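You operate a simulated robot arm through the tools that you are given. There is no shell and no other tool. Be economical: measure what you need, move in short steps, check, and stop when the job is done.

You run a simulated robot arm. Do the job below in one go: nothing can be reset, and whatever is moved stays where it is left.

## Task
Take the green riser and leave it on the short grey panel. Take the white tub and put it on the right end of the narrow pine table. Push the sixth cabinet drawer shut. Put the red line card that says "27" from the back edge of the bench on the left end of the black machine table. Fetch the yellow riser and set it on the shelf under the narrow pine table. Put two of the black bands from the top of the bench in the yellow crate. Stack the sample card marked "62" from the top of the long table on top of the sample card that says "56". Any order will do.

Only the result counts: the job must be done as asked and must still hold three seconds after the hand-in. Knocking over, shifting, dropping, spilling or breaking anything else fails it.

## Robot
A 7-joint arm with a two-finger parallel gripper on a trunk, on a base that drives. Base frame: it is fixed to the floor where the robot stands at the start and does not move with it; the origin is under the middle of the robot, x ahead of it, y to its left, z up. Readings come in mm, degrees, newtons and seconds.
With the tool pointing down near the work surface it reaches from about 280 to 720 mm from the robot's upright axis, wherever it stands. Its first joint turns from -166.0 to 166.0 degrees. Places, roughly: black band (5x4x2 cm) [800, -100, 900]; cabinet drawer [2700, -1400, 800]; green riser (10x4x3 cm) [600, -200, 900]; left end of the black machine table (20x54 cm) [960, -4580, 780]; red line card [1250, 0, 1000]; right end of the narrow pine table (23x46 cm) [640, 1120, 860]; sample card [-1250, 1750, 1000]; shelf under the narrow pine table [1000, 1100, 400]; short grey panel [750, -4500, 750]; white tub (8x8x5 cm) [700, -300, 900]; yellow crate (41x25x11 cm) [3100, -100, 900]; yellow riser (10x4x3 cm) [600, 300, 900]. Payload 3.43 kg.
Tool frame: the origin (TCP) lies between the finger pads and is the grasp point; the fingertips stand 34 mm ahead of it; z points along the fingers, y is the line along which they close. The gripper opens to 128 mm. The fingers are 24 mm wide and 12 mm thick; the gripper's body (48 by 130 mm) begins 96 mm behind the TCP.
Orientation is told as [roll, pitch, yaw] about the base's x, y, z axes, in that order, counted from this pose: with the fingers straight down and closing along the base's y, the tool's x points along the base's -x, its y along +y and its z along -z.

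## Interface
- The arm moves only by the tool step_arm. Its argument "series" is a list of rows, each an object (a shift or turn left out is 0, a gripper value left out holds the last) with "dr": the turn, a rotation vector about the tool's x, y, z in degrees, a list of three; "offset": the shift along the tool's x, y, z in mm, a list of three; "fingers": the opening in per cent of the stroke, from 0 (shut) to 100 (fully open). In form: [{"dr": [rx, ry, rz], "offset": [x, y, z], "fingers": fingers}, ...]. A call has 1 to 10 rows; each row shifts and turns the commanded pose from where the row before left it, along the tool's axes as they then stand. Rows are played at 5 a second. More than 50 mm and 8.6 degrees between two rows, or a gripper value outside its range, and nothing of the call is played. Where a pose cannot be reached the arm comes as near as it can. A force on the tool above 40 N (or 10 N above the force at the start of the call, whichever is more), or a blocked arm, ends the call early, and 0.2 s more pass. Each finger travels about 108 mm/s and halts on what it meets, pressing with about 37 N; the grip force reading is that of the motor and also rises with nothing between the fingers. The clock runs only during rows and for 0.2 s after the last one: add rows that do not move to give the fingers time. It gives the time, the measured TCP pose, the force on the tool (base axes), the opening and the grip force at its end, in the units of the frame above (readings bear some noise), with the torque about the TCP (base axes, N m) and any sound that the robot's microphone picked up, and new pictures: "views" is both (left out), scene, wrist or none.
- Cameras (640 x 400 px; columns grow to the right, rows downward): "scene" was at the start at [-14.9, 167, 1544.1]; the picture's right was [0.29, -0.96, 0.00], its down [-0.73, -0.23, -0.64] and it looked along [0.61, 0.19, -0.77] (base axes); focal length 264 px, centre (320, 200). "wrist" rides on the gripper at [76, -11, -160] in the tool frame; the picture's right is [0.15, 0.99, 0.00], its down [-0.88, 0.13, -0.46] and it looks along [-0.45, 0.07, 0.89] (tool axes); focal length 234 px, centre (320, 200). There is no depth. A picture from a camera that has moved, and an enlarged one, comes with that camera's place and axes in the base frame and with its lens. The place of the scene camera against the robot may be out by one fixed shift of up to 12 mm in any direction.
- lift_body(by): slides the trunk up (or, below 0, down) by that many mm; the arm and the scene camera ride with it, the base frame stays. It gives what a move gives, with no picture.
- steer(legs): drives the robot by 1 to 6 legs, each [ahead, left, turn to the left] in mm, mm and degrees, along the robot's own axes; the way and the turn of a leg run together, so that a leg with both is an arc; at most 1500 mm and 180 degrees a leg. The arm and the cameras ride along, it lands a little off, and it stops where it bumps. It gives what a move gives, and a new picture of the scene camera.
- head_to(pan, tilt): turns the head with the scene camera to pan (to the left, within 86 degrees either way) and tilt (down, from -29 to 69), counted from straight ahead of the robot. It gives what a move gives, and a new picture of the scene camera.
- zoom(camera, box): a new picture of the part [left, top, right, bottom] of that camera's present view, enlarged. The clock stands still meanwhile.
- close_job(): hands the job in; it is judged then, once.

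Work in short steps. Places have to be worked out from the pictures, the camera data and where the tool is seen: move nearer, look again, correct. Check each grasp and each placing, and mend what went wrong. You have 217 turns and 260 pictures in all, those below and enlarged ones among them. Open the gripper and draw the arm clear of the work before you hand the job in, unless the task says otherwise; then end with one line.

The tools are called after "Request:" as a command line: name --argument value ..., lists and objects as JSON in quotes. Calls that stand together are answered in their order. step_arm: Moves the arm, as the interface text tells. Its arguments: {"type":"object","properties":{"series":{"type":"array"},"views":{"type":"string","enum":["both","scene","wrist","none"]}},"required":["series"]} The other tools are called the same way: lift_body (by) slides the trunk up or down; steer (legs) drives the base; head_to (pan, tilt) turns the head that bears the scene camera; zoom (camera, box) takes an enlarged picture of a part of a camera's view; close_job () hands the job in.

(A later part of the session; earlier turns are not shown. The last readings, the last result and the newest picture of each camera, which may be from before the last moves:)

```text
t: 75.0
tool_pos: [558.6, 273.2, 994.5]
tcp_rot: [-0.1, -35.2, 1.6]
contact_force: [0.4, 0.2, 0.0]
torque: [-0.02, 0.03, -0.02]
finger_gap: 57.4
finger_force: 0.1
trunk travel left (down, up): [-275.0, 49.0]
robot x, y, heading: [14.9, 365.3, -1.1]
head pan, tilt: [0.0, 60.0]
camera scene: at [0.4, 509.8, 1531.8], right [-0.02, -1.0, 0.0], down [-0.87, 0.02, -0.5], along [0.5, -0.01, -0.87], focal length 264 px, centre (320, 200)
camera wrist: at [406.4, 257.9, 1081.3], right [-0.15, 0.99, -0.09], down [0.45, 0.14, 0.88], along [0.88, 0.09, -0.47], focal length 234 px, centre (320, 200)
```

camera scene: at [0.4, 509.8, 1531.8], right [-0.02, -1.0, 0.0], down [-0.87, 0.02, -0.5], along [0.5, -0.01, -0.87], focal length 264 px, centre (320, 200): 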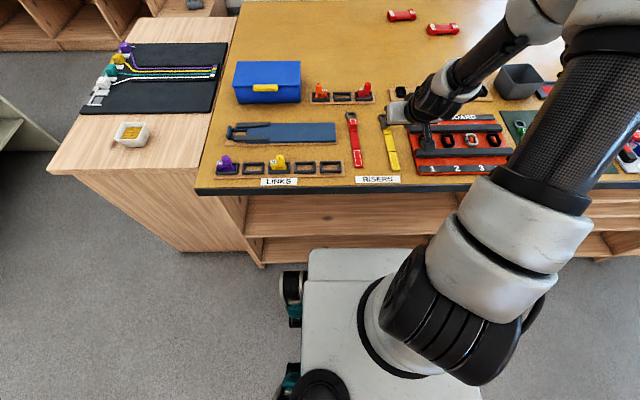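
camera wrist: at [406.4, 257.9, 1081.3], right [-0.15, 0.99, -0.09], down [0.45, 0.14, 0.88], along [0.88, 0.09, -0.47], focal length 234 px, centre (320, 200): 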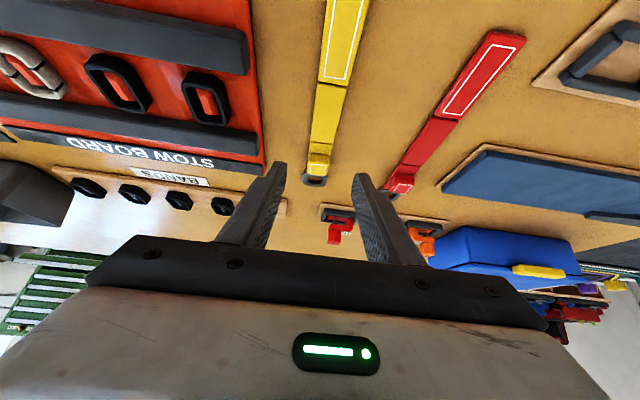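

Pitched 35°. I shift back 12 mm, go straight down 56 mm, and close.

Request:
step_arm --series '[{"offset": [9.8, 0, -6.9]}, {"offset": [16, 0, 23]}, {"offset": [12, 0, 17]}, {"offset": [4.2, 0, 6]}, {}, {"fingers": 30}, {"fingers": 5}, {}, {}, {}]'

```text
t: 77.2
tool_pos: [546.5, 272.7, 938.6]
tcp_rot: [-0.1, -35.0, 1.6]
contact_force: [0.0, 1.0, 0.1]
torque: [0.01, 0.02, -0.01]
finger_gap: 24.7
finger_force: 36.6
trunk travel left (down, up): [-275.0, 49.0]
robot x, y, heading: [20.8, 361.3, -1.2]
head pan, tilt: [0.0, 60.0]
camera scene: at [0.5, 509.8, 1531.8], right [-0.02, -1.0, 0.0], down [-0.87, 0.02, -0.5], along [0.5, -0.01, -0.87], focal length 264 px, centre (320, 200)
camera wrist: at [394.0, 257.7, 1025.0], right [-0.15, 0.99, -0.09], down [0.45, 0.14, 0.88], along [0.88, 0.09, -0.47], focal length 234 px, centre (320, 200)
```

scene: 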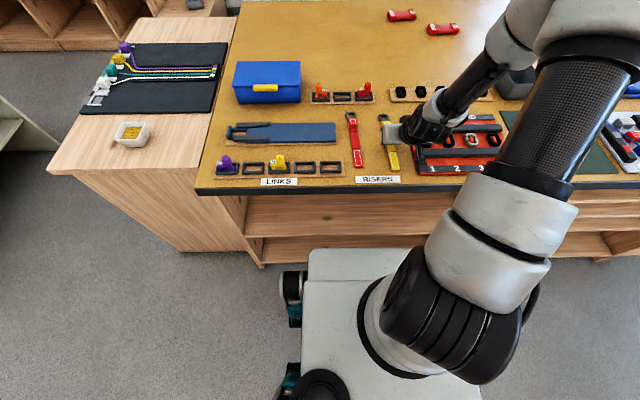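
wrist: 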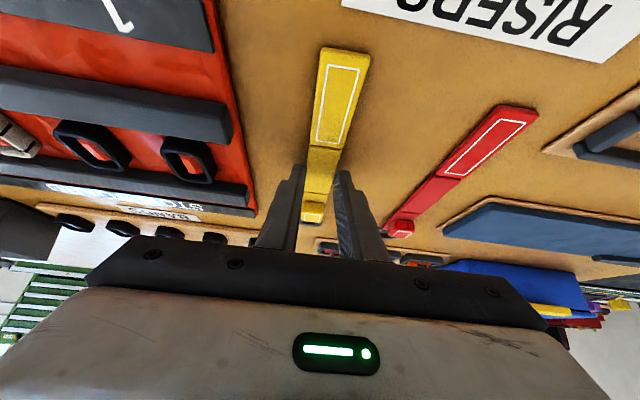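

Gripped. I lift straight up and centre the arm in front of the robot.

Request:
step_arm --series '[{"offset": [-8, 0, -12]}, {"offset": [-25.8, 0, -36.9]}, {"offset": [-25.8, 0, -36.9]}, {"offset": [-25.8, 0, -36.9]}, {"offset": [-25.8, 0, -36.9]}, {"offset": [0, 45, 0]}, {"offset": [0, 42, 0]}, {}]' --views "wrist"

Request:
steer --legs '[[-80, 0, 1.2], [0, 1480, 0]]'

```text
t: 79.0
tool_pos: [544.0, 357.2, 1133.7]
tcp_rot: [-0.1, -35.1, 1.5]
contact_force: [0.0, 0.2, -1.3]
torque: [0.0, 0.05, -0.02]
finger_gap: 24.8
finger_force: 36.6
trunk travel left (down, up): [-275.0, 49.0]
robot x, y, heading: [19.7, 368.5, -1.2]
head pan, tilt: [0.0, 60.0]
camera wrist: at [390.3, 343.5, 1220.5], right [-0.15, 0.99, -0.09], down [0.45, 0.14, 0.88], along [0.88, 0.09, -0.47], focal length 234 px, centre (320, 200)
```

wrist: 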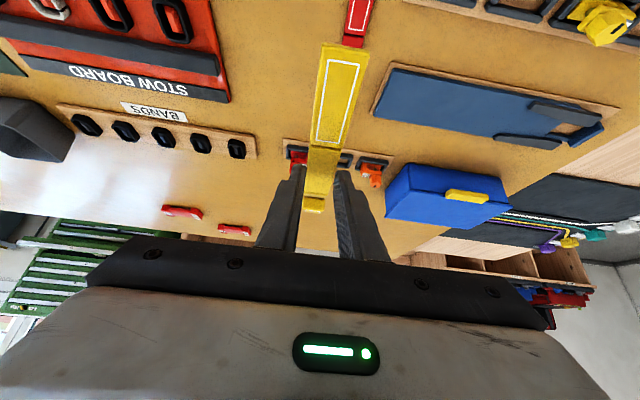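

```text
t: 94.4
tool_pos: [456.6, 1896.6, 1132.8]
tcp_rot: [0.0, -35.1, 3.2]
contact_force: [0.1, 0.9, -0.5]
torque: [-0.02, 0.02, -0.02]
finger_gap: 24.8
finger_force: 37.6
trunk travel left (down, up): [-275.0, 49.0]
robot x, y, heading: [-65.5, 1884.6, 0.4]
head pan, tilt: [0.0, 60.0]
camera scene: at [-89.6, 2030.9, 1531.8], right [0.01, -1.0, 0.0], down [-0.87, -0.01, -0.5], along [0.5, 0.0, -0.87], focal length 264 px, centre (320, 200)
```

scene: 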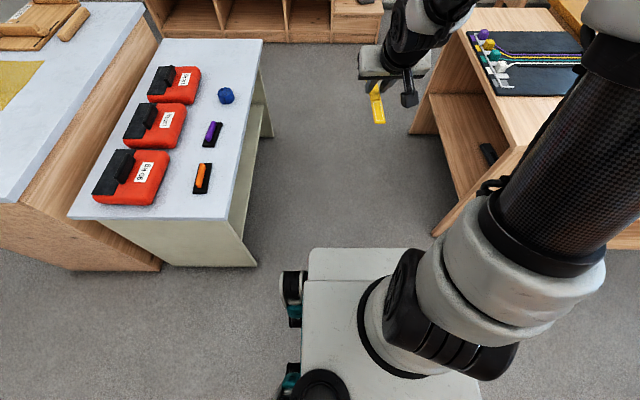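

I turn right 90° here in the open, then strafe along the aisle to x≈1000.

Request:
steer --legs '[[0, 0, -90], [0, 1060, 0]]'

```text
t: 109.0
tool_pos: [1035.5, 1395.9, 1132.6]
tcp_rot: [-0.2, -35.1, -85.3]
contact_force: [0.0, -0.5, -0.3]
torque: [0.02, -0.02, -0.04]
finger_gap: 24.8
finger_force: 37.0
trunk travel left (down, up): [-275.0, 49.0]
robot x, y, heading: [1013.5, 1916.8, -87.9]
head pan, tilt: [0.0, 60.0]
camera scene: at [1154.6, 1952.1, 1531.8], right [-1.0, -0.03, 0.0], down [-0.03, 0.87, -0.5], along [0.02, -0.5, -0.87], focal length 264 px, centre (320, 200)
```

scene: 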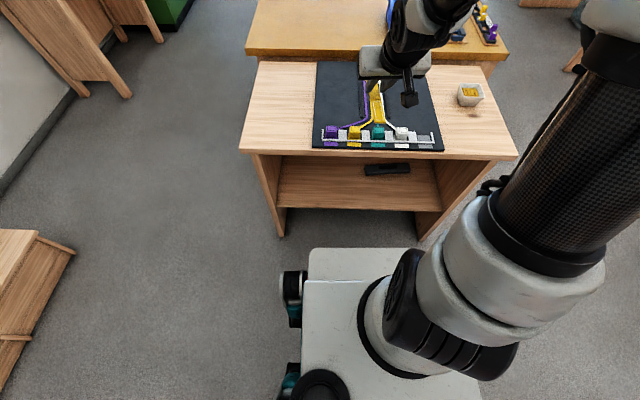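

The shelf is visible: front edge y≈1370, free around x≈1035. I retract the arm 150 mm so the riser nose clears the table edge before lowering.

Request:
step_arm --series '[{"offset": [30.7, 0, -21.5]}, {"offset": [30.7, 0, -21.5]}, {"offset": [30.7, 0, -21.5]}, {"offset": [30.7, 0, -21.5]}, {}]'

```text
t: 110.2
tool_pos: [1024.3, 1524.4, 1142.7]
tcp_rot: [0.2, -34.2, -85.4]
contact_force: [-0.5, -0.3, -1.0]
torque: [0.03, 0.0, 0.01]
finger_gap: 25.0
finger_force: 37.1
out of reach, approached as far as the arm can: row 4
trunk travel left (down, up): [-275.0, 49.0]
robot x, y, heading: [1011.8, 1922.9, -87.8]
head pan, tilt: [0.0, 60.0]
camera scene: at [1155.2, 1952.6, 1531.5], right [-1.0, -0.04, 0.0], down [-0.04, 0.87, -0.5], along [0.02, -0.5, -0.87], focal length 264 px, centre (320, 200)
camera wrist: at [1001.7, 1675.7, 1231.4], right [0.98, 0.2, -0.08], down [0.17, -0.46, 0.87], along [0.14, -0.86, -0.48], focal length 234 px, centre (320, 200)
```

scene: 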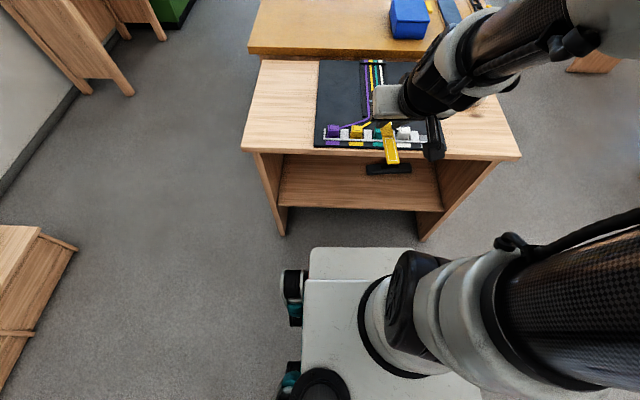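
wrist: 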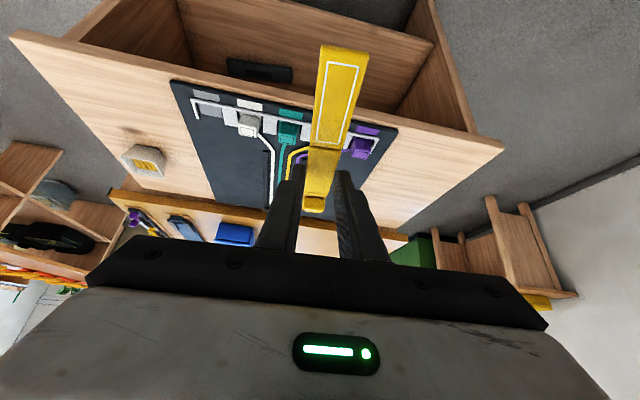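

Nose is just about clear; I back up 35 mm for margin, then lower the trunk fully.

Request:
steer --legs '[[-35, 0, 0]]'

Request:
lift_body --by -275

Request:
head_to --pan 0 --tilt 55

```text
t: 111.0
tool_pos: [1023.5, 1558.6, 1142.5]
tcp_rot: [0.2, -34.3, -85.6]
contact_force: [0.2, 0.3, -0.4]
torque: [0.04, -0.01, -0.01]
finger_gap: 24.9
finger_force: 36.5
trunk travel left (down, up): [-275.0, 49.0]
robot x, y, heading: [1013.2, 1952.3, -88.2]
head pan, tilt: [0.0, 60.0]
camera scene: at [1154.4, 1988.0, 1531.1], right [-1.0, -0.05, 0.0], down [-0.04, 0.87, -0.49], along [0.02, -0.49, -0.87], focal length 264 px, centre (320, 200)
```

scene: 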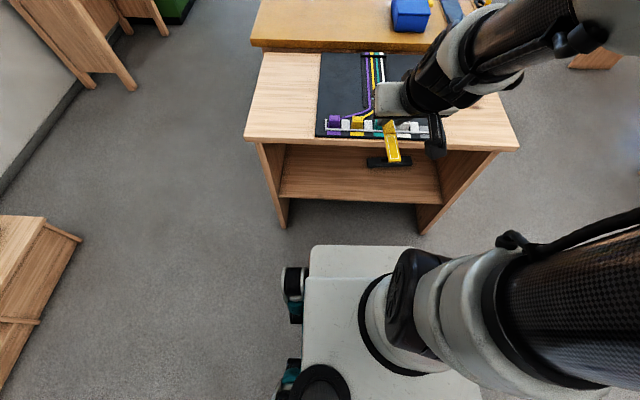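

```text
t: 113.8
tool_pos: [1024.1, 1558.5, 867.5]
tcp_rot: [0.1, -34.3, -85.5]
contact_force: [0.9, -1.1, -1.3]
torque: [0.03, 0.0, 0.02]
finger_gap: 25.0
finger_force: 36.9
trunk travel left (down, up): [0.0, 324.0]
robot x, y, heading: [1013.8, 1952.7, -88.3]
head pan, tilt: [0.0, 60.0]
```

```text
t: 114.5
tool_pos: [1022.9, 1558.3, 867.4]
tcp_rot: [0.2, -34.3, -85.5]
contact_force: [0.1, -0.1, -1.2]
torque: [0.03, -0.01, -0.02]
finger_gap: 24.5
finger_force: 36.9
trunk travel left (down, up): [0.0, 324.0]
robot x, y, heading: [1011.0, 1953.6, -88.0]
head pan, tilt: [0.0, 55.0]
camera scene: at [1155.2, 1983.1, 1261.1], right [-1.0, -0.06, 0.0], down [-0.05, 0.83, -0.55], along [0.03, -0.55, -0.83], focal length 264 px, centre (320, 200)
```

scene: 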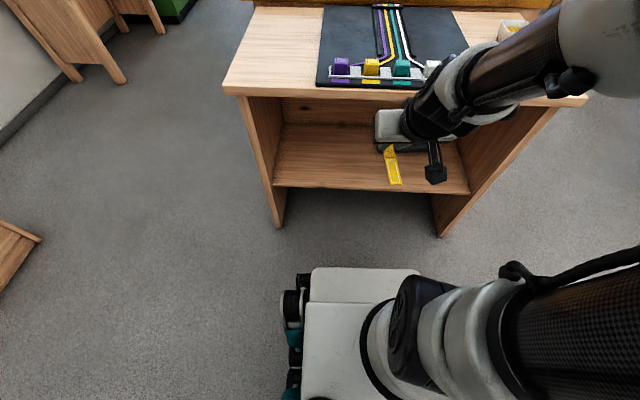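

The plate moves down with the trunk, so there's room. I lower the arm straight down in front of the table.

Request:
step_arm --series '[{"offset": [25.4, 0, 37.2]}, {"offset": [25.4, 0, 37.2]}, {"offset": [25.4, 0, 37.2]}, {"offset": [25.4, 0, 37.2]}, {"offset": [25.4, 0, 37.2]}, {"offset": [25.4, 0, 37.2]}, {}]' --views "scene"

```text
t: 116.1
tool_pos: [1029.8, 1520.7, 627.2]
tcp_rot: [0.2, -34.5, -85.5]
contact_force: [0.4, -0.6, -0.7]
torque: [0.05, 0.04, -0.01]
finger_gap: 24.7
finger_force: 37.2
out of reach, approached as far as the arm can: row 1, 2, 3, 4
trunk travel left (down, up): [0.0, 324.0]
robot x, y, heading: [1014.5, 1950.0, -88.1]
head pan, tilt: [0.0, 55.0]
camera scene: at [1153.5, 1981.6, 1262.8], right [-1.0, -0.03, 0.0], down [-0.03, 0.82, -0.57], along [0.02, -0.57, -0.82], focal length 264 px, centre (320, 200)
```

scene: 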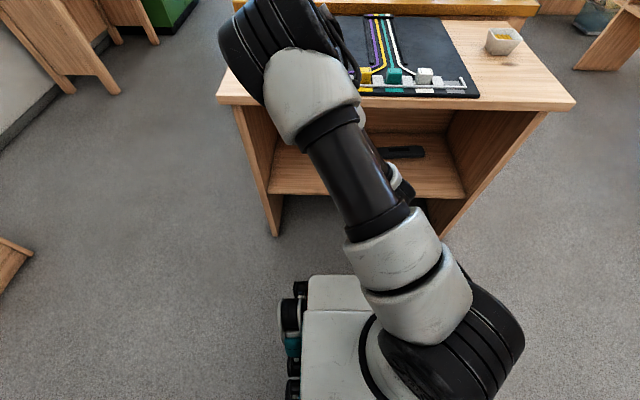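

The arm re-configured (elbow up) but is clear. I continue down to TCP z≈480.

Request:
step_arm --series '[{"offset": [20.4, 0, 29.7]}, {"offset": [20.4, 0, 29.7]}, {"offset": [20.4, 0, 29.7]}, {"offset": [20.4, 0, 29.7]}, {}]'

```text
t: 117.3
tool_pos: [1036.5, 1515.4, 490.2]
tcp_rot: [0.2, -34.3, -85.5]
contact_force: [1.0, -1.1, -0.7]
torque: [0.05, 0.01, 0.01]
finger_gap: 24.8
finger_force: 37.1
out of reach, approached as far as the arm can: row 4
trunk travel left (down, up): [0.0, 324.0]
robot x, y, heading: [1012.4, 1953.2, -88.1]
head pan, tilt: [0.0, 55.0]
camera scene: at [1153.5, 1981.5, 1262.8], right [-1.0, -0.03, 0.0], down [-0.03, 0.82, -0.57], along [0.02, -0.57, -0.82], focal length 264 px, centre (320, 200)
camera wrist: at [1013.3, 1668.1, 579.3], right [0.98, 0.2, -0.08], down [0.16, -0.46, 0.87], along [0.14, -0.87, -0.48], focal length 234 px, centre (320, 200)
```

scene: 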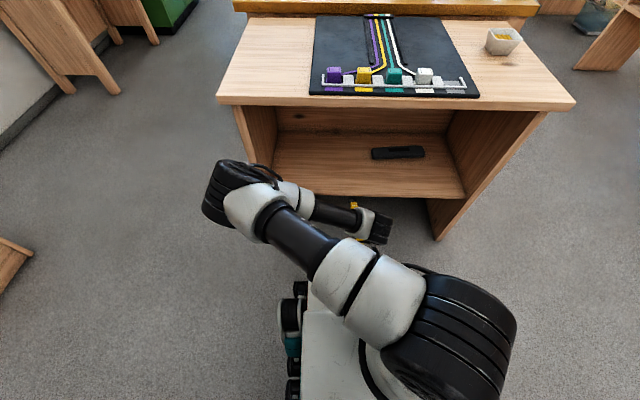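
wrist: 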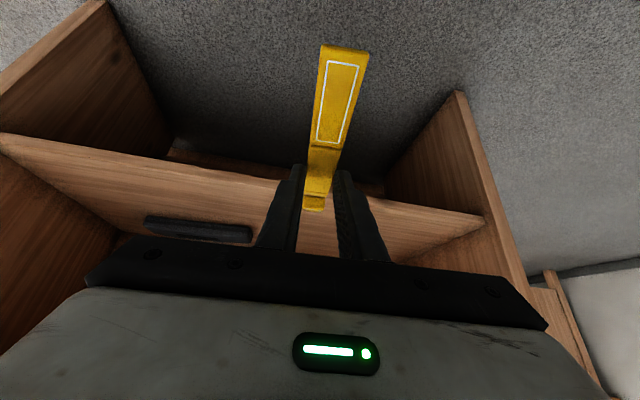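

The elbow now sticks out left; extending the arm will straighten it. I extend forward 144 mm at this height and look.

Request:
step_arm --series '[{"offset": [-39.6, 0, 27]}, {"offset": [-39.6, 0, 27]}, {"offset": [-39.6, 0, 27]}, {}]'

```text
t: 118.3
tool_pos: [1047.4, 1372.4, 491.6]
tcp_rot: [0.1, -34.2, -85.6]
contact_force: [-0.6, -0.2, -0.1]
torque: [0.03, -0.03, -0.02]
finger_gap: 24.6
finger_force: 37.5
trunk travel left (down, up): [0.0, 324.0]
robot x, y, heading: [1018.0, 1954.5, -88.2]
head pan, tilt: [0.0, 55.0]
camera scene: at [1153.6, 1981.5, 1262.8], right [-1.0, -0.03, 0.0], down [-0.03, 0.82, -0.57], along [0.02, -0.57, -0.82], focal length 264 px, centre (320, 200)
camera wrist: at [1024.6, 1524.1, 579.6], right [0.98, 0.2, -0.08], down [0.17, -0.46, 0.87], along [0.14, -0.87, -0.48], focal length 234 px, centre (320, 200)
```

scene: 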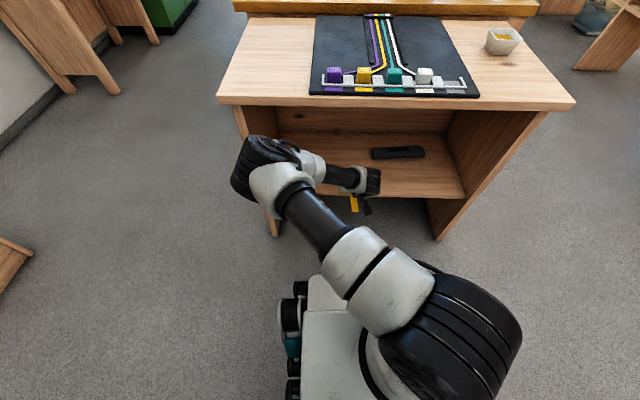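
wrist: 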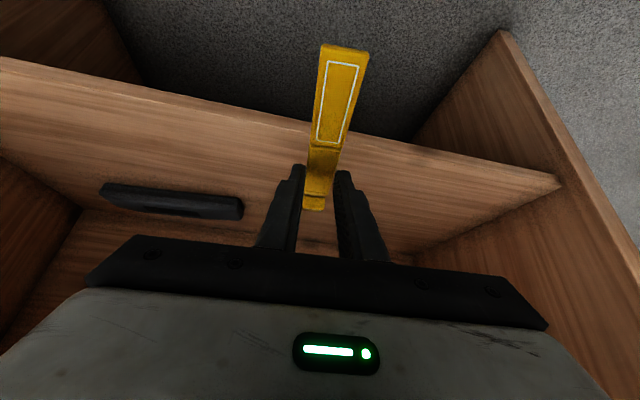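

Elbow seems well clear of the table front. I extend another 72 mm and check again.

Request:
step_arm --series '[{"offset": [-29.7, 0, 20.3]}, {"offset": [-29.7, 0, 20.3]}, {}]' --views "scene"

```text
t: 119.1
tool_pos: [1050.5, 1302.7, 490.1]
tcp_rot: [0.2, -34.3, -85.6]
contact_force: [0.5, 0.0, -0.9]
torque: [0.05, 0.02, -0.01]
finger_gap: 25.1
finger_force: 37.4
trunk travel left (down, up): [0.0, 324.0]
robot x, y, heading: [1013.4, 1954.6, -88.0]
head pan, tilt: [0.0, 55.0]
camera scene: at [1153.6, 1981.5, 1262.8], right [-1.0, -0.03, 0.0], down [-0.03, 0.82, -0.57], along [0.02, -0.57, -0.82], focal length 264 px, centre (320, 200)
```

scene: 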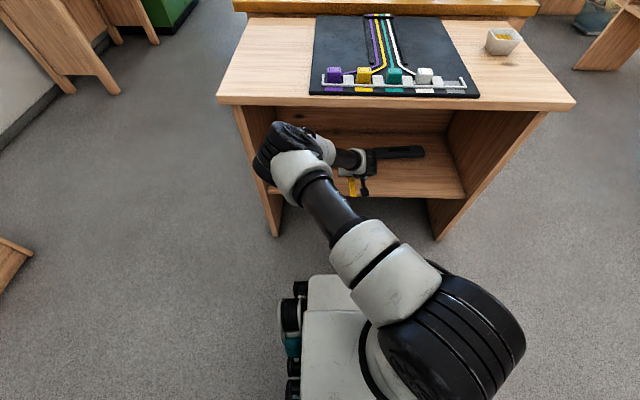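

Continue 60 mm forward, then down toward the shelf in small steps.

Request:
step_arm --series '[{"offset": [-24.8, 0, 16.9]}, {"offset": [-24.8, 0, 16.9]}, {"offset": [9.6, 0, 14]}, {"offset": [9.6, 0, 14]}, {}]'

```text
t: 120.3
tool_pos: [1056.8, 1242.5, 457.4]
tcp_rot: [0.2, -34.3, -85.6]
contact_force: [-0.3, 0.1, -1.7]
torque: [0.05, 0.0, 0.01]
finger_gap: 24.8
finger_force: 36.8
trunk travel left (down, up): [0.0, 324.0]
robot x, y, heading: [1013.4, 1953.4, -88.3]
head pan, tilt: [0.0, 55.0]
camera scene: at [1153.6, 1981.5, 1262.8], right [-1.0, -0.03, 0.0], down [-0.03, 0.82, -0.57], along [0.02, -0.57, -0.82], focal length 264 px, centre (320, 200)
camera wrist: at [1033.3, 1394.1, 545.7], right [0.98, 0.2, -0.08], down [0.17, -0.46, 0.87], along [0.14, -0.87, -0.48], focal length 234 px, centre (320, 200)
```

scene: 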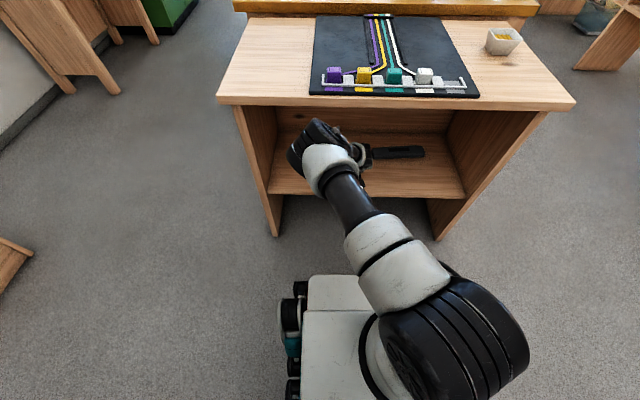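
wrist: 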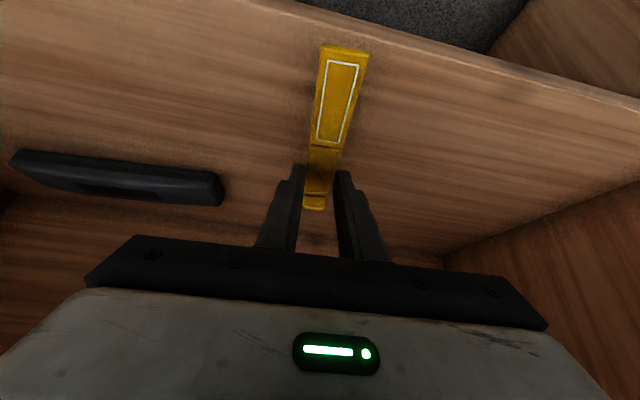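

The riser is fully over the shelf. Lowering in small steps until contact.

Request:
step_arm --series '[{"offset": [-8, 0, 5.5]}, {"offset": [4.6, 0, 6.6]}, {"offset": [2.3, 0, 3.3]}, {"offset": [2.3, 0, 3.3]}, {"offset": [1.1, 0, 1.7]}, {}]' --views "wrist"

```text
t: 121.7
tool_pos: [1057.8, 1233.1, 437.9]
tcp_rot: [0.2, -34.3, -85.5]
contact_force: [0.9, -0.7, -1.3]
torque: [0.04, -0.01, 0.03]
finger_gap: 25.0
finger_force: 37.2
trunk travel left (down, up): [0.0, 324.0]
robot x, y, heading: [1012.7, 1959.0, -88.0]
head pan, tilt: [0.0, 55.0]
camera wrist: at [1034.8, 1384.1, 527.1], right [0.98, 0.2, -0.08], down [0.17, -0.46, 0.87], along [0.14, -0.87, -0.48], focal length 234 px, centre (320, 200)
```

wrist: 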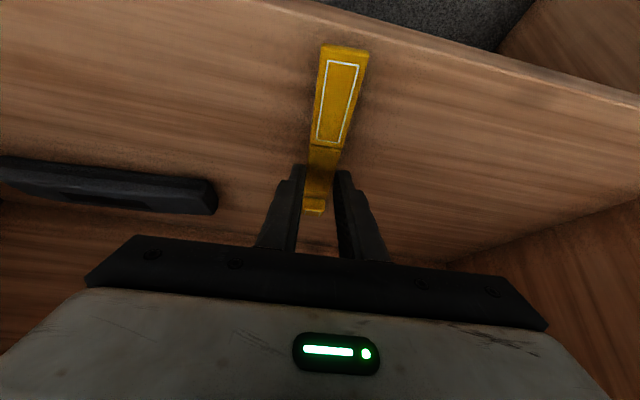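

No contact yet at 438; keep lowering slowly.

Request:
step_arm --series '[{"offset": [1.7, 0, 2.5]}, {"offset": [1.7, 0, 2.5]}, {"offset": [1.7, 0, 2.5]}, {"offset": [1.7, 0, 2.5]}, {"offset": [1.7, 0, 2.5]}, {"offset": [1.7, 0, 2.5]}, {}]' --views "wrist"

```text
t: 123.3
tool_pos: [1057.9, 1233.0, 421.1]
tcp_rot: [0.2, -34.4, -85.5]
contact_force: [0.3, 0.7, 5.4]
torque: [-0.21, 0.03, 0.02]
finger_gap: 24.9
finger_force: 36.9
trunk travel left (down, up): [0.0, 324.0]
robot x, y, heading: [1013.2, 1953.7, -88.1]
head pan, tilt: [0.0, 55.0]
camera wrist: at [1034.6, 1383.8, 510.2], right [0.98, 0.2, -0.08], down [0.17, -0.46, 0.87], along [0.14, -0.87, -0.48], focal length 234 px, centre (320, 200)
```

wrist: 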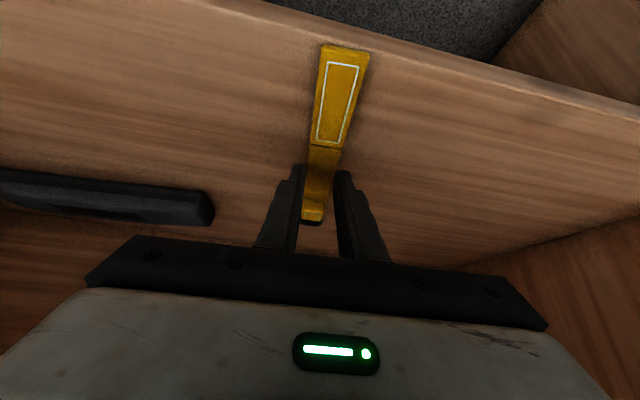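

Contact begins at 421. Press 2 mm more and open slightly, then look.

Request:
step_arm --series '[{"offset": [1.4, 0, 2]}, {}, {"fingers": 35}, {}, {}]' --views "wrist"

```text
t: 124.5
tool_pos: [1057.9, 1233.1, 418.9]
tcp_rot: [0.2, -34.4, -85.5]
contact_force: [-0.4, 0.1, 0.2]
torque: [-0.01, 0.0, 0.02]
finger_gap: 44.6
finger_force: 0.1
trunk travel left (down, up): [0.0, 324.0]
robot x, y, heading: [1007.0, 1953.3, -88.2]
head pan, tilt: [0.0, 55.0]
camera wrist: at [1034.6, 1384.5, 507.2], right [0.98, 0.2, -0.08], down [0.17, -0.46, 0.87], along [0.14, -0.87, -0.48], focal length 234 px, centre (320, 200)
```

wrist: 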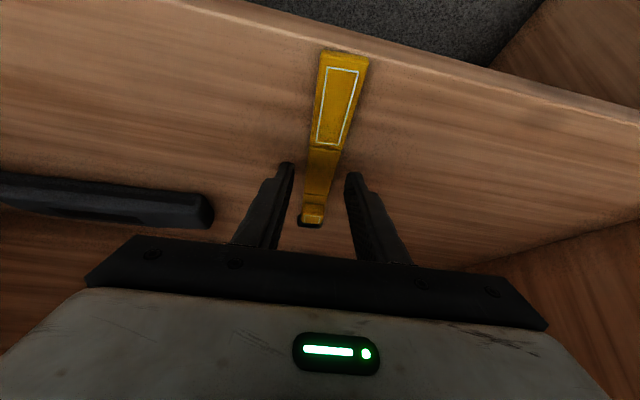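

Released; the riser lies flat on the shelf. I rise 45 mm and retract out.

Request:
step_arm --series '[{"offset": [-12.5, 0, -18.5]}, {"offset": [-12.5, 0, -18.5]}, {"offset": [39.6, 0, -27]}, {"offset": [39.6, 0, -27]}, {"offset": [39.6, 0, -27]}, {"offset": [39.6, 0, -27]}, {"offset": [39.6, 0, -27]}, {"offset": [30, 0, -20]}, {}]'

Request:
lift_body --by 275

```text
t: 126.5
tool_pos: [1032.1, 1496.9, 464.3]
tcp_rot: [0.2, -34.1, -85.4]
contact_force: [-0.4, 0.3, -0.6]
torque: [0.02, -0.03, 0.01]
finger_gap: 44.5
finger_force: 0.0
out of reach, approached as far as the arm can: row 8
trunk travel left (down, up): [0.0, 324.0]
robot x, y, heading: [1012.7, 1952.3, -88.1]
head pan, tilt: [0.0, 55.0]
camera scene: at [1153.5, 1981.6, 1262.8], right [-1.0, -0.03, 0.0], down [-0.03, 0.82, -0.57], along [0.02, -0.57, -0.82], focal length 264 px, centre (320, 200)
camera wrist: at [1010.3, 1647.8, 553.6], right [0.98, 0.2, -0.08], down [0.17, -0.46, 0.87], along [0.14, -0.86, -0.48], focal length 234 px, centre (320, 200)
```

scene: 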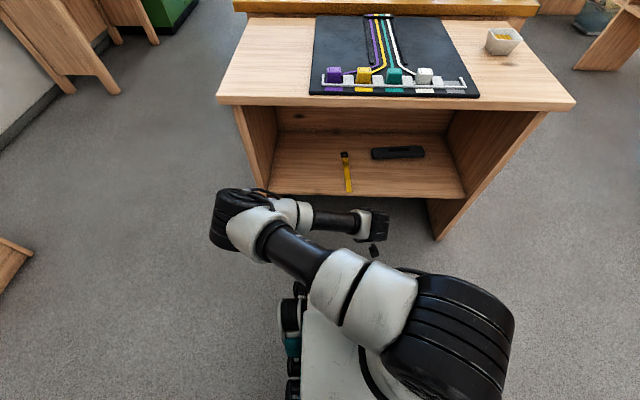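
wrist: 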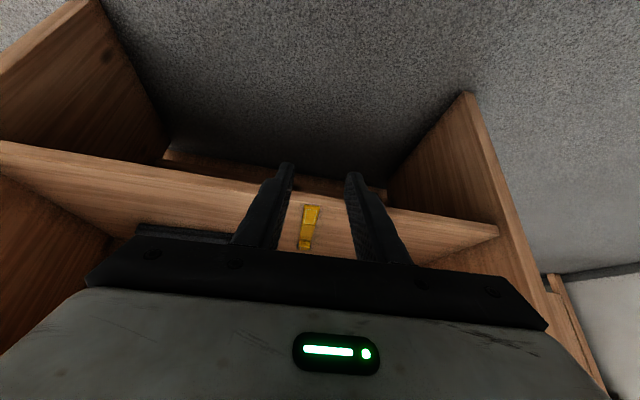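

```text
t: 129.3
tool_pos: [1032.8, 1497.3, 738.9]
tcp_rot: [0.2, -34.2, -85.5]
contact_force: [0.7, 0.0, 0.7]
torque: [-0.05, 0.02, 0.0]
finger_gap: 45.0
finger_force: 0.0
trunk travel left (down, up): [-275.0, 49.0]
robot x, y, heading: [1010.8, 1954.6, -88.3]
head pan, tilt: [0.0, 55.0]
```

Yellow riser is on the shelf. I raise the arm and restore the vertical tool.

Request:
step_arm --series '[{"offset": [-25.4, 0, -37.2]}, {"offset": [-25.4, 0, -37.2]}, {"offset": [-25.4, 0, -37.2]}, {"offset": [-25.4, 0, -37.2]}, {"offset": [-25.4, 0, -37.2]}, {"offset": [-25.4, 0, -37.2]}, {"offset": [-25.4, 0, -37.2]}, {"offset": [-25.4, 0, -37.2]}, {}]' --views "none"

Request:
step_arm --series '[{"dr": [0, 7, 0]}, {"dr": [0, 7, 0]}, {"dr": [0, 7, 0]}, {"dr": [0, 7, 0]}, {"dr": [0, 7, 0]}, {}]' --views "none"

Request:
steer --legs '[[0, -1100, 0], [0, 0, -90]]'

```text
t: 131.3
tool_pos: [1030.6, 1495.0, 1099.6]
tcp_rot: [0.3, -34.2, -85.6]
contact_force: [0.8, 0.5, -0.2]
torque: [0.01, -0.01, 0.02]
finger_gap: 45.0
finger_force: 0.1
trunk travel left (down, up): [-275.0, 49.0]
robot x, y, heading: [1012.8, 1957.4, -88.1]
head pan, tilt: [0.0, 55.0]
```

```text
t: 132.7
tool_pos: [1030.5, 1495.2, 1099.0]
tcp_rot: [0.2, 0.9, -85.4]
contact_force: [0.6, -0.4, -0.3]
torque: [-0.04, -0.01, -0.02]
finger_gap: 44.6
finger_force: 0.1
trunk travel left (down, up): [-275.0, 49.0]
robot x, y, heading: [1014.2, 1955.0, -88.2]
head pan, tilt: [0.0, 55.0]
```

```text
t: 147.5
tool_pos: [-550.8, 1892.1, 1100.0]
tcp_rot: [0.2, 0.8, -174.9]
contact_force: [0.4, -1.0, -0.8]
torque: [0.0, -0.02, 0.0]
finger_gap: 44.7
finger_force: 0.0
trunk travel left (down, up): [-275.0, 49.0]
robot x, y, heading: [-89.7, 1911.3, -177.7]
head pan, tilt: [0.0, 55.0]
camera scene: at [-65.9, 1779.4, 1537.8], right [-0.04, 1.0, 0.0], down [0.82, 0.03, -0.57], along [-0.57, -0.02, -0.82], focal length 264 px, centre (320, 200)
```

scene: 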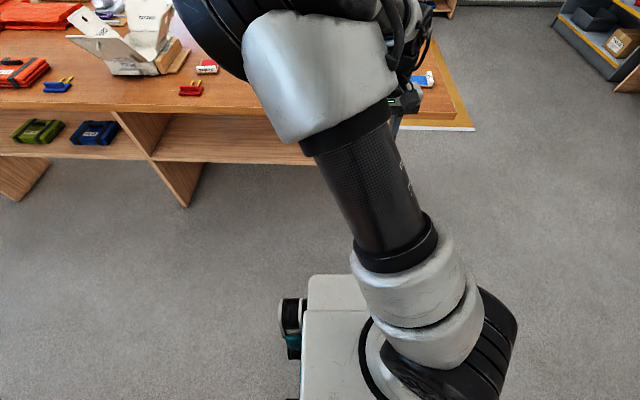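

I look at the long table top from the current spot with head panned right and tilted less.

Request:
head_to --pan 10 --tilt 35

Request:
head_to --pan -40 --tilt 40

```text
t: 148.3
tool_pos: [-549.6, 1891.6, 1098.6]
tcp_rot: [0.2, 0.7, -174.9]
contact_force: [-0.3, 0.2, -0.1]
torque: [0.01, 0.02, -0.01]
finger_gap: 44.8
finger_force: 0.0
trunk travel left (down, up): [-275.0, 49.0]
robot x, y, heading: [-93.2, 1912.5, -177.8]
head pan, tilt: [10.0, 35.0]
camera scene: at [-79.9, 1763.6, 1566.0], right [-0.21, 0.98, 0.0], down [0.56, 0.12, -0.82], along [-0.8, -0.17, -0.57], focal length 264 px, centre (320, 200)
```

scene: 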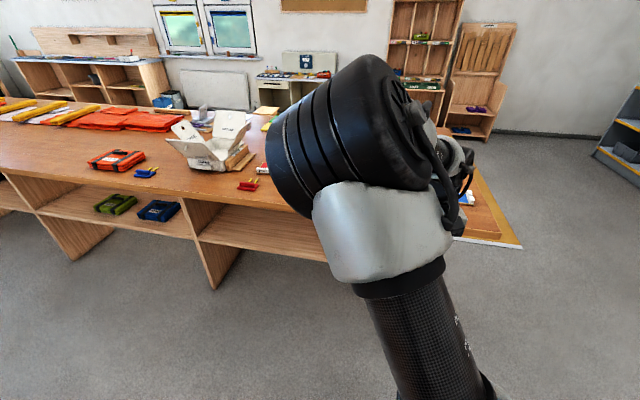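

```text
t: 149.5
tool_pos: [-550.2, 1890.8, 1100.1]
tcp_rot: [0.2, 0.8, -174.9]
contact_force: [-0.3, -0.5, -0.2]
torque: [0.04, -0.02, 0.04]
finger_gap: 44.9
finger_force: 0.1
trunk travel left (down, up): [-275.0, 49.0]
robot x, y, heading: [-93.1, 1910.8, -177.6]
head pan, tilt: [-40.0, 40.0]
camera scene: at [-61.2, 1834.2, 1558.5], right [0.61, 0.79, 0.0], down [0.51, -0.39, -0.77], along [-0.61, 0.47, -0.64], focal length 264 px, centre (320, 200)
```

scene: 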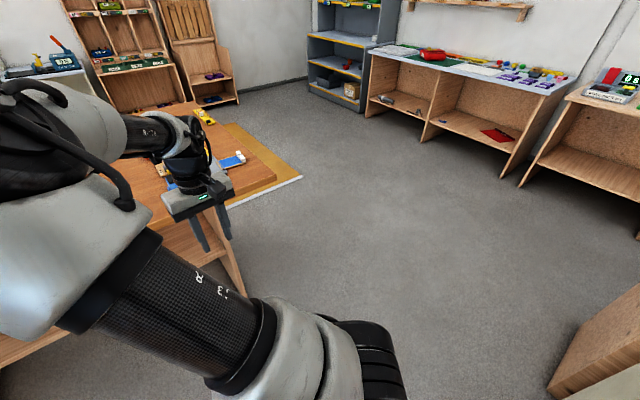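

I raise the arm 80 mm and drive 300 mm nearer, to view the table top with the wrist camera.

Request:
step_arm --series '[{"offset": [0, 0, -40]}, {"offset": [0, 0, -40]}, {}]' --views "none"

Request:
steer --legs '[[300, 0, 0]]'

Request:
zoom --camera "wrist" --box '[0, 0, 640, 400]'

```text
t: 150.3
tool_pos: [-548.2, 1893.6, 1181.1]
tcp_rot: [0.2, 0.8, -174.8]
contact_force: [0.3, -0.3, -0.1]
torque: [-0.04, 0.01, 0.0]
finger_gap: 44.7
finger_force: 0.0
trunk travel left (down, up): [-275.0, 49.0]
robot x, y, heading: [-93.8, 1917.2, -177.7]
head pan, tilt: [-40.0, 40.0]
```

```text
t: 152.4
tool_pos: [-849.3, 1883.3, 1179.1]
tcp_rot: [0.2, 0.8, -175.1]
contact_force: [-0.7, -0.9, -0.3]
torque: [-0.01, -0.01, 0.0]
finger_gap: 44.7
finger_force: 0.0
trunk travel left (down, up): [-275.0, 49.0]
robot x, y, heading: [-394.2, 1901.7, -177.9]
head pan, tilt: [-40.0, 40.0]
camera scene: at [-361.9, 1822.4, 1558.5], right [0.61, 0.79, 0.0], down [0.51, -0.39, -0.77], along [-0.61, 0.47, -0.64], focal length 264 px, centre (320, 200)
```

scene: 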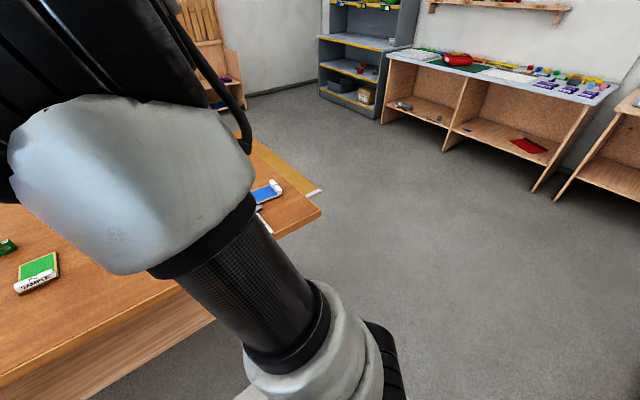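

```text
1.00 times, centred on (320, 200) of wrist (not enlarged: the box is as wide or as high as the picture)
camera zoom: at [-775.8, 1901.0, 1340.6], right [0.23, -0.97, 0.01], down [-0.87, -0.2, 0.44], along [-0.43, -0.11, -0.9], focal length 234 px, centre (320, 200)
```

zoom: 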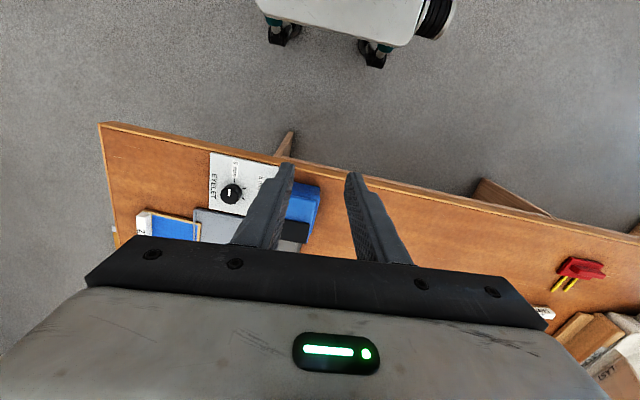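

Sample cards (blue, green) are visible. I drive 150 mm closer and move the arm to look over them.

Request:
steer --legs '[[150, 0, 0]]'

Request:
step_arm --series '[{"offset": [-30, -35, 0]}, {"offset": [-30, -35, 0]}, {}]' --views "wrist"

Request:
head_to --pan 0 --tilt 50

```text
t: 153.7
tool_pos: [-997.7, 1877.3, 1179.9]
tcp_rot: [0.2, 0.8, -175.1]
contact_force: [0.8, 0.8, 0.0]
torque: [0.01, -0.02, -0.02]
finger_gap: 45.1
finger_force: 0.1
trunk travel left (down, up): [-275.0, 49.0]
robot x, y, heading: [-543.8, 1895.2, -177.7]
head pan, tilt: [-40.0, 40.0]
camera scene: at [-510.6, 1816.7, 1558.5], right [0.61, 0.79, 0.0], down [0.51, -0.39, -0.77], along [-0.61, 0.47, -0.64], focal length 264 px, centre (320, 200)
```

scene: 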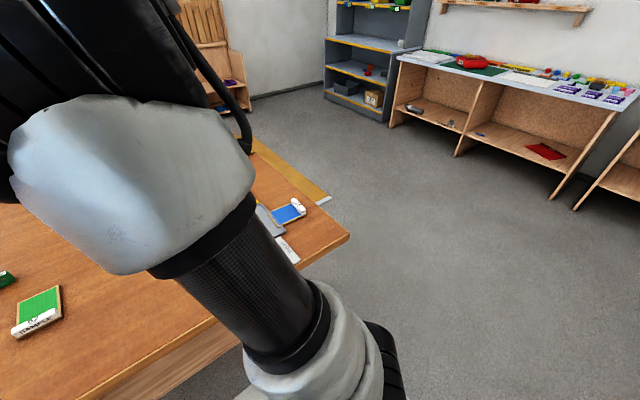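

```text
t: 154.5
tool_pos: [-1062.2, 1941.9, 1177.5]
tcp_rot: [0.2, 0.8, -175.0]
contact_force: [0.1, 0.0, -0.9]
torque: [-0.03, -0.03, -0.02]
finger_gap: 44.9
finger_force: 0.0
trunk travel left (down, up): [-275.0, 49.0]
robot x, y, heading: [-541.0, 1897.0, -177.3]
head pan, tilt: [-40.0, 40.0]
camera wrist: at [-989.6, 1960.5, 1338.7], right [0.23, -0.97, 0.01], down [-0.87, -0.2, 0.44], along [-0.43, -0.11, -0.9], focal length 234 px, centre (320, 200)
```

wrist: 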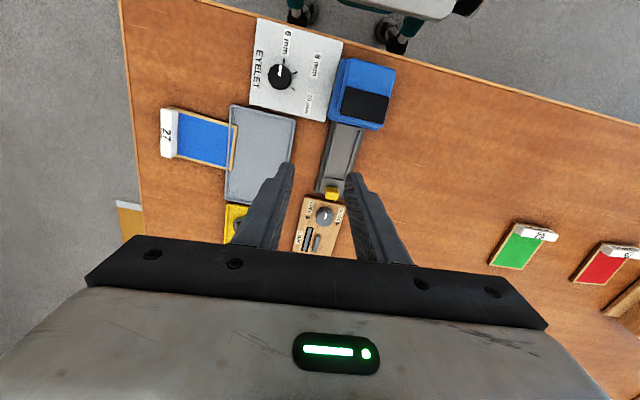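

```text
t: 155.6
tool_pos: [-1063.4, 1941.3, 1177.6]
tcp_rot: [0.2, 0.8, -175.1]
contact_force: [0.1, -0.2, 0.0]
torque: [0.01, 0.02, 0.03]
finger_gap: 44.7
finger_force: 0.2
trunk travel left (down, up): [-275.0, 49.0]
robot x, y, heading: [-543.7, 1895.8, -177.7]
head pan, tilt: [0.0, 50.0]
camera scene: at [-520.0, 1761.7, 1544.3], right [-0.04, 1.0, 0.0], down [0.77, 0.03, -0.64], along [-0.64, -0.02, -0.77], focal length 264 px, centre (320, 200)
```

scene: 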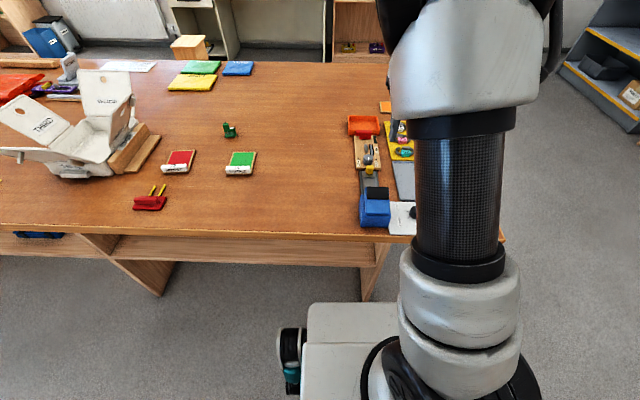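

I zoom to read the numbers.

Request:
zoom --camera "scene" --box '[150, 50, 290, 190]'

Request:
zoom --camera "wrist" --box '[480, 200, 640, 300]'

Request:
zoom --camera "wrist" --box '[120, 60, 280, 200]'

```text
2.86 times, centred on (220, 120) of scene
camera zoom: at [-520.0, 1761.7, 1544.3], right [-0.04, 1.0, 0.0], down [0.77, 0.03, -0.64], along [-0.64, -0.02, -0.77], focal length 753 px, centre (606, 429)
```

zoom: 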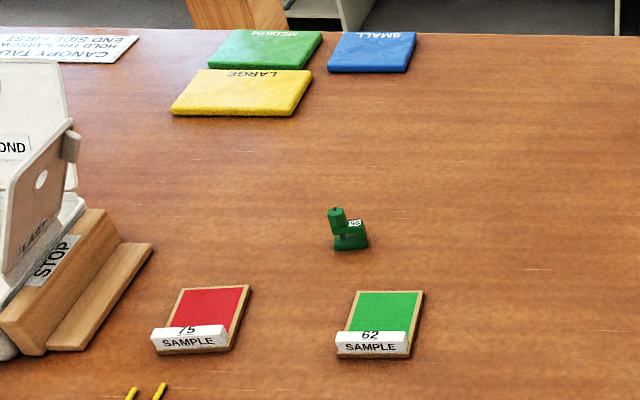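

```text
4.00 times, centred on (560, 250) of wrist
camera zoom: at [-989.3, 1960.3, 1338.7], right [0.23, -0.97, 0.01], down [-0.87, -0.2, 0.44], along [-0.43, -0.11, -0.9], focal length 937 px, centre (-640, 0)
```

zoom: 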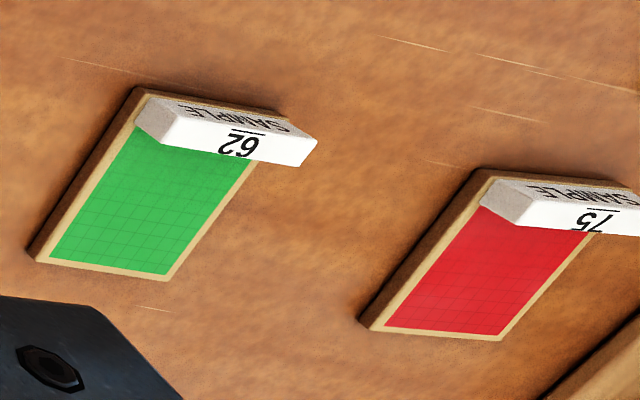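

```text
2.86 times, centred on (200, 130) of wrist
camera zoom: at [-989.3, 1960.3, 1338.7], right [0.23, -0.97, 0.01], down [-0.87, -0.2, 0.44], along [-0.43, -0.11, -0.9], focal length 669 px, centre (663, 400)
```

zoom: 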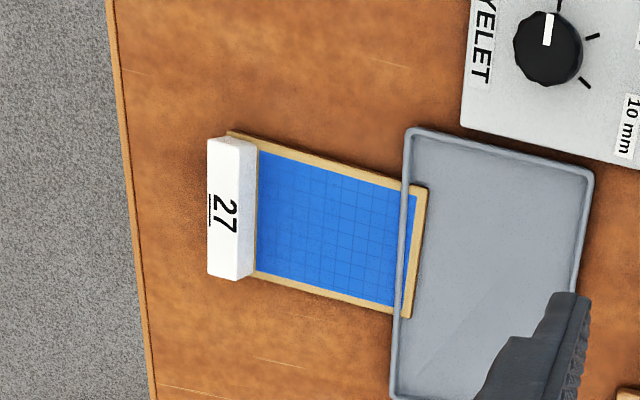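

"62" is the green one; "75" red, "27" blue. I need to find "56". I'll look around for it.

Request:
head_to --pan 50 --tilt 35

Request:
head_to --pan -25 --tilt 20

```text
t: 156.8
tool_pos: [-1061.9, 1942.1, 1177.7]
tcp_rot: [0.1, 0.8, -175.1]
contact_force: [0.2, -0.5, -0.6]
torque: [0.03, 0.0, 0.03]
finger_gap: 44.8
finger_force: 0.1
trunk travel left (down, up): [-275.0, 49.0]
robot x, y, heading: [-538.3, 1897.4, -177.6]
head pan, tilt: [50.0, 35.0]
camera scene: at [-497.1, 1695.0, 1566.0], right [-0.79, 0.61, 0.0], down [0.35, 0.45, -0.82], along [-0.5, -0.65, -0.57], focal length 264 px, centre (320, 200)
```

scene: 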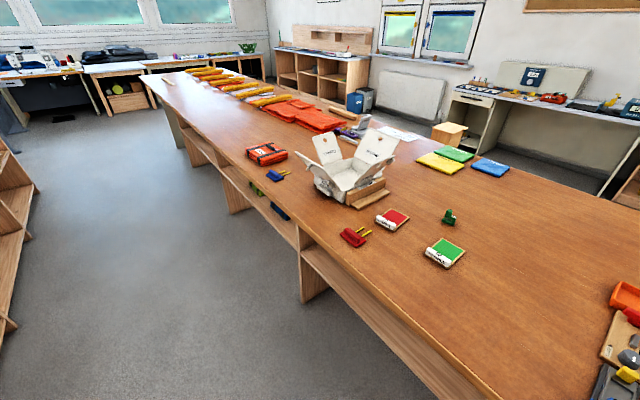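

```text
t: 158.3
tool_pos: [-1061.7, 1942.4, 1178.4]
tcp_rot: [0.3, 0.8, -175.0]
contact_force: [-0.3, 0.0, 0.3]
torque: [0.0, -0.02, 0.01]
finger_gap: 44.8
finger_force: 0.0
trunk travel left (down, up): [-275.0, 49.0]
robot x, y, heading: [-540.4, 1899.3, -177.9]
head pan, tilt: [-25.0, 20.0]
camera scene: at [-529.0, 1800.6, 1589.9], right [0.39, 0.92, 0.0], down [0.32, -0.13, -0.94], along [-0.87, 0.36, -0.34], focal length 264 px, centre (320, 200)
```

scene: 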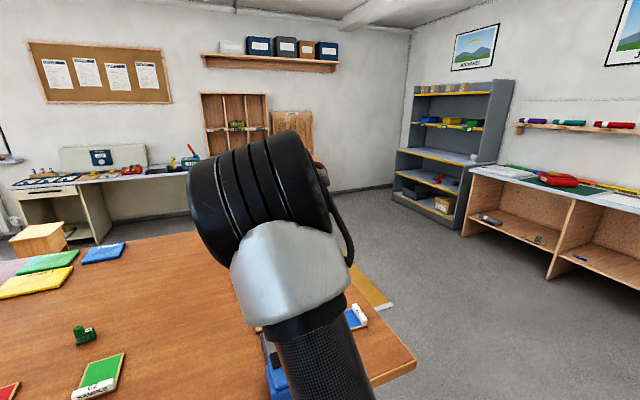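

No "56" yet; the far right part of the table is hidden. I move the wrist camera further over it.

Request:
step_arm --series '[{"offset": [-45, 0, 0]}, {"offset": [-45, 0, 0]}, {"offset": [-30, 0, 0]}, {}]' --views "wrist"

Request:
zoom --camera "scene" --box '[0, 120, 240, 280]'

Request:
zoom --camera "scene" --box '[400, 90, 640, 250]'

```text
t: 159.3
tool_pos: [-1182.4, 1928.9, 1177.0]
tcp_rot: [0.2, 0.8, -175.1]
contact_force: [-0.2, 1.3, -0.1]
torque: [0.01, 0.0, -0.01]
finger_gap: 44.8
finger_force: 0.0
trunk travel left (down, up): [-275.0, 49.0]
robot x, y, heading: [-537.3, 1896.2, -177.9]
head pan, tilt: [-25.0, 20.0]
camera wrist: at [-1109.5, 1947.5, 1337.2], right [0.23, -0.97, 0.01], down [-0.87, -0.2, 0.44], along [-0.43, -0.11, -0.9], focal length 234 px, centre (320, 200)
```

wrist: 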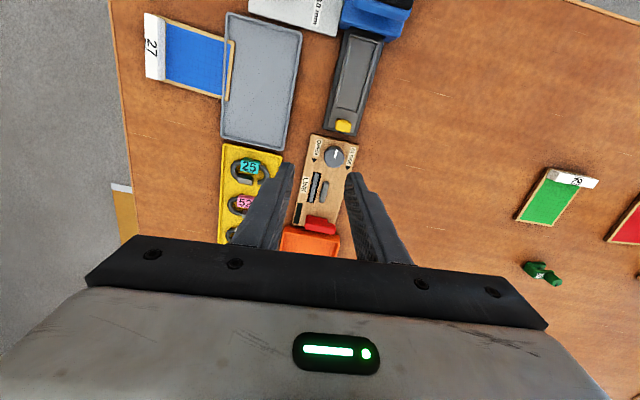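

```text
2.50 times, centred on (120, 200) of scene
camera zoom: at [-529.0, 1800.7, 1589.9], right [0.39, 0.92, 0.0], down [0.32, -0.13, -0.94], along [-0.87, 0.36, -0.34], focal length 659 px, centre (820, 200)
```

zoom: 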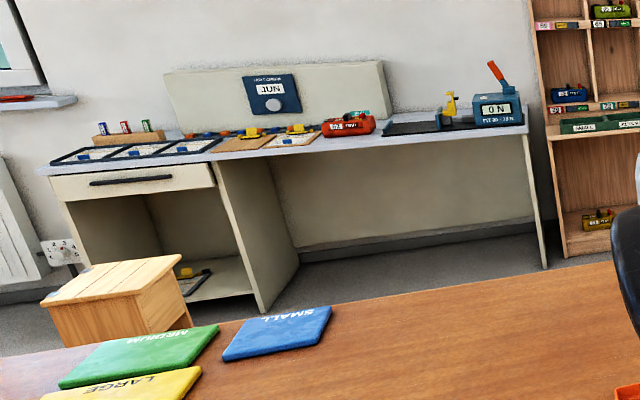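

```text
2.50 times, centred on (520, 170) of scene
camera zoom: at [-529.0, 1800.7, 1589.9], right [0.39, 0.92, 0.0], down [0.32, -0.13, -0.94], along [-0.87, 0.36, -0.34], focal length 659 px, centre (-180, 275)
```

zoom: 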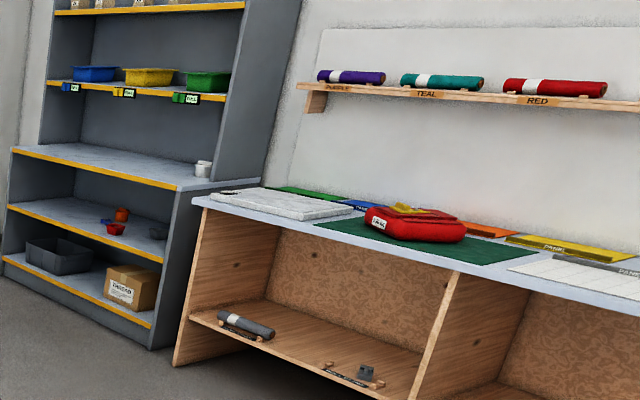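

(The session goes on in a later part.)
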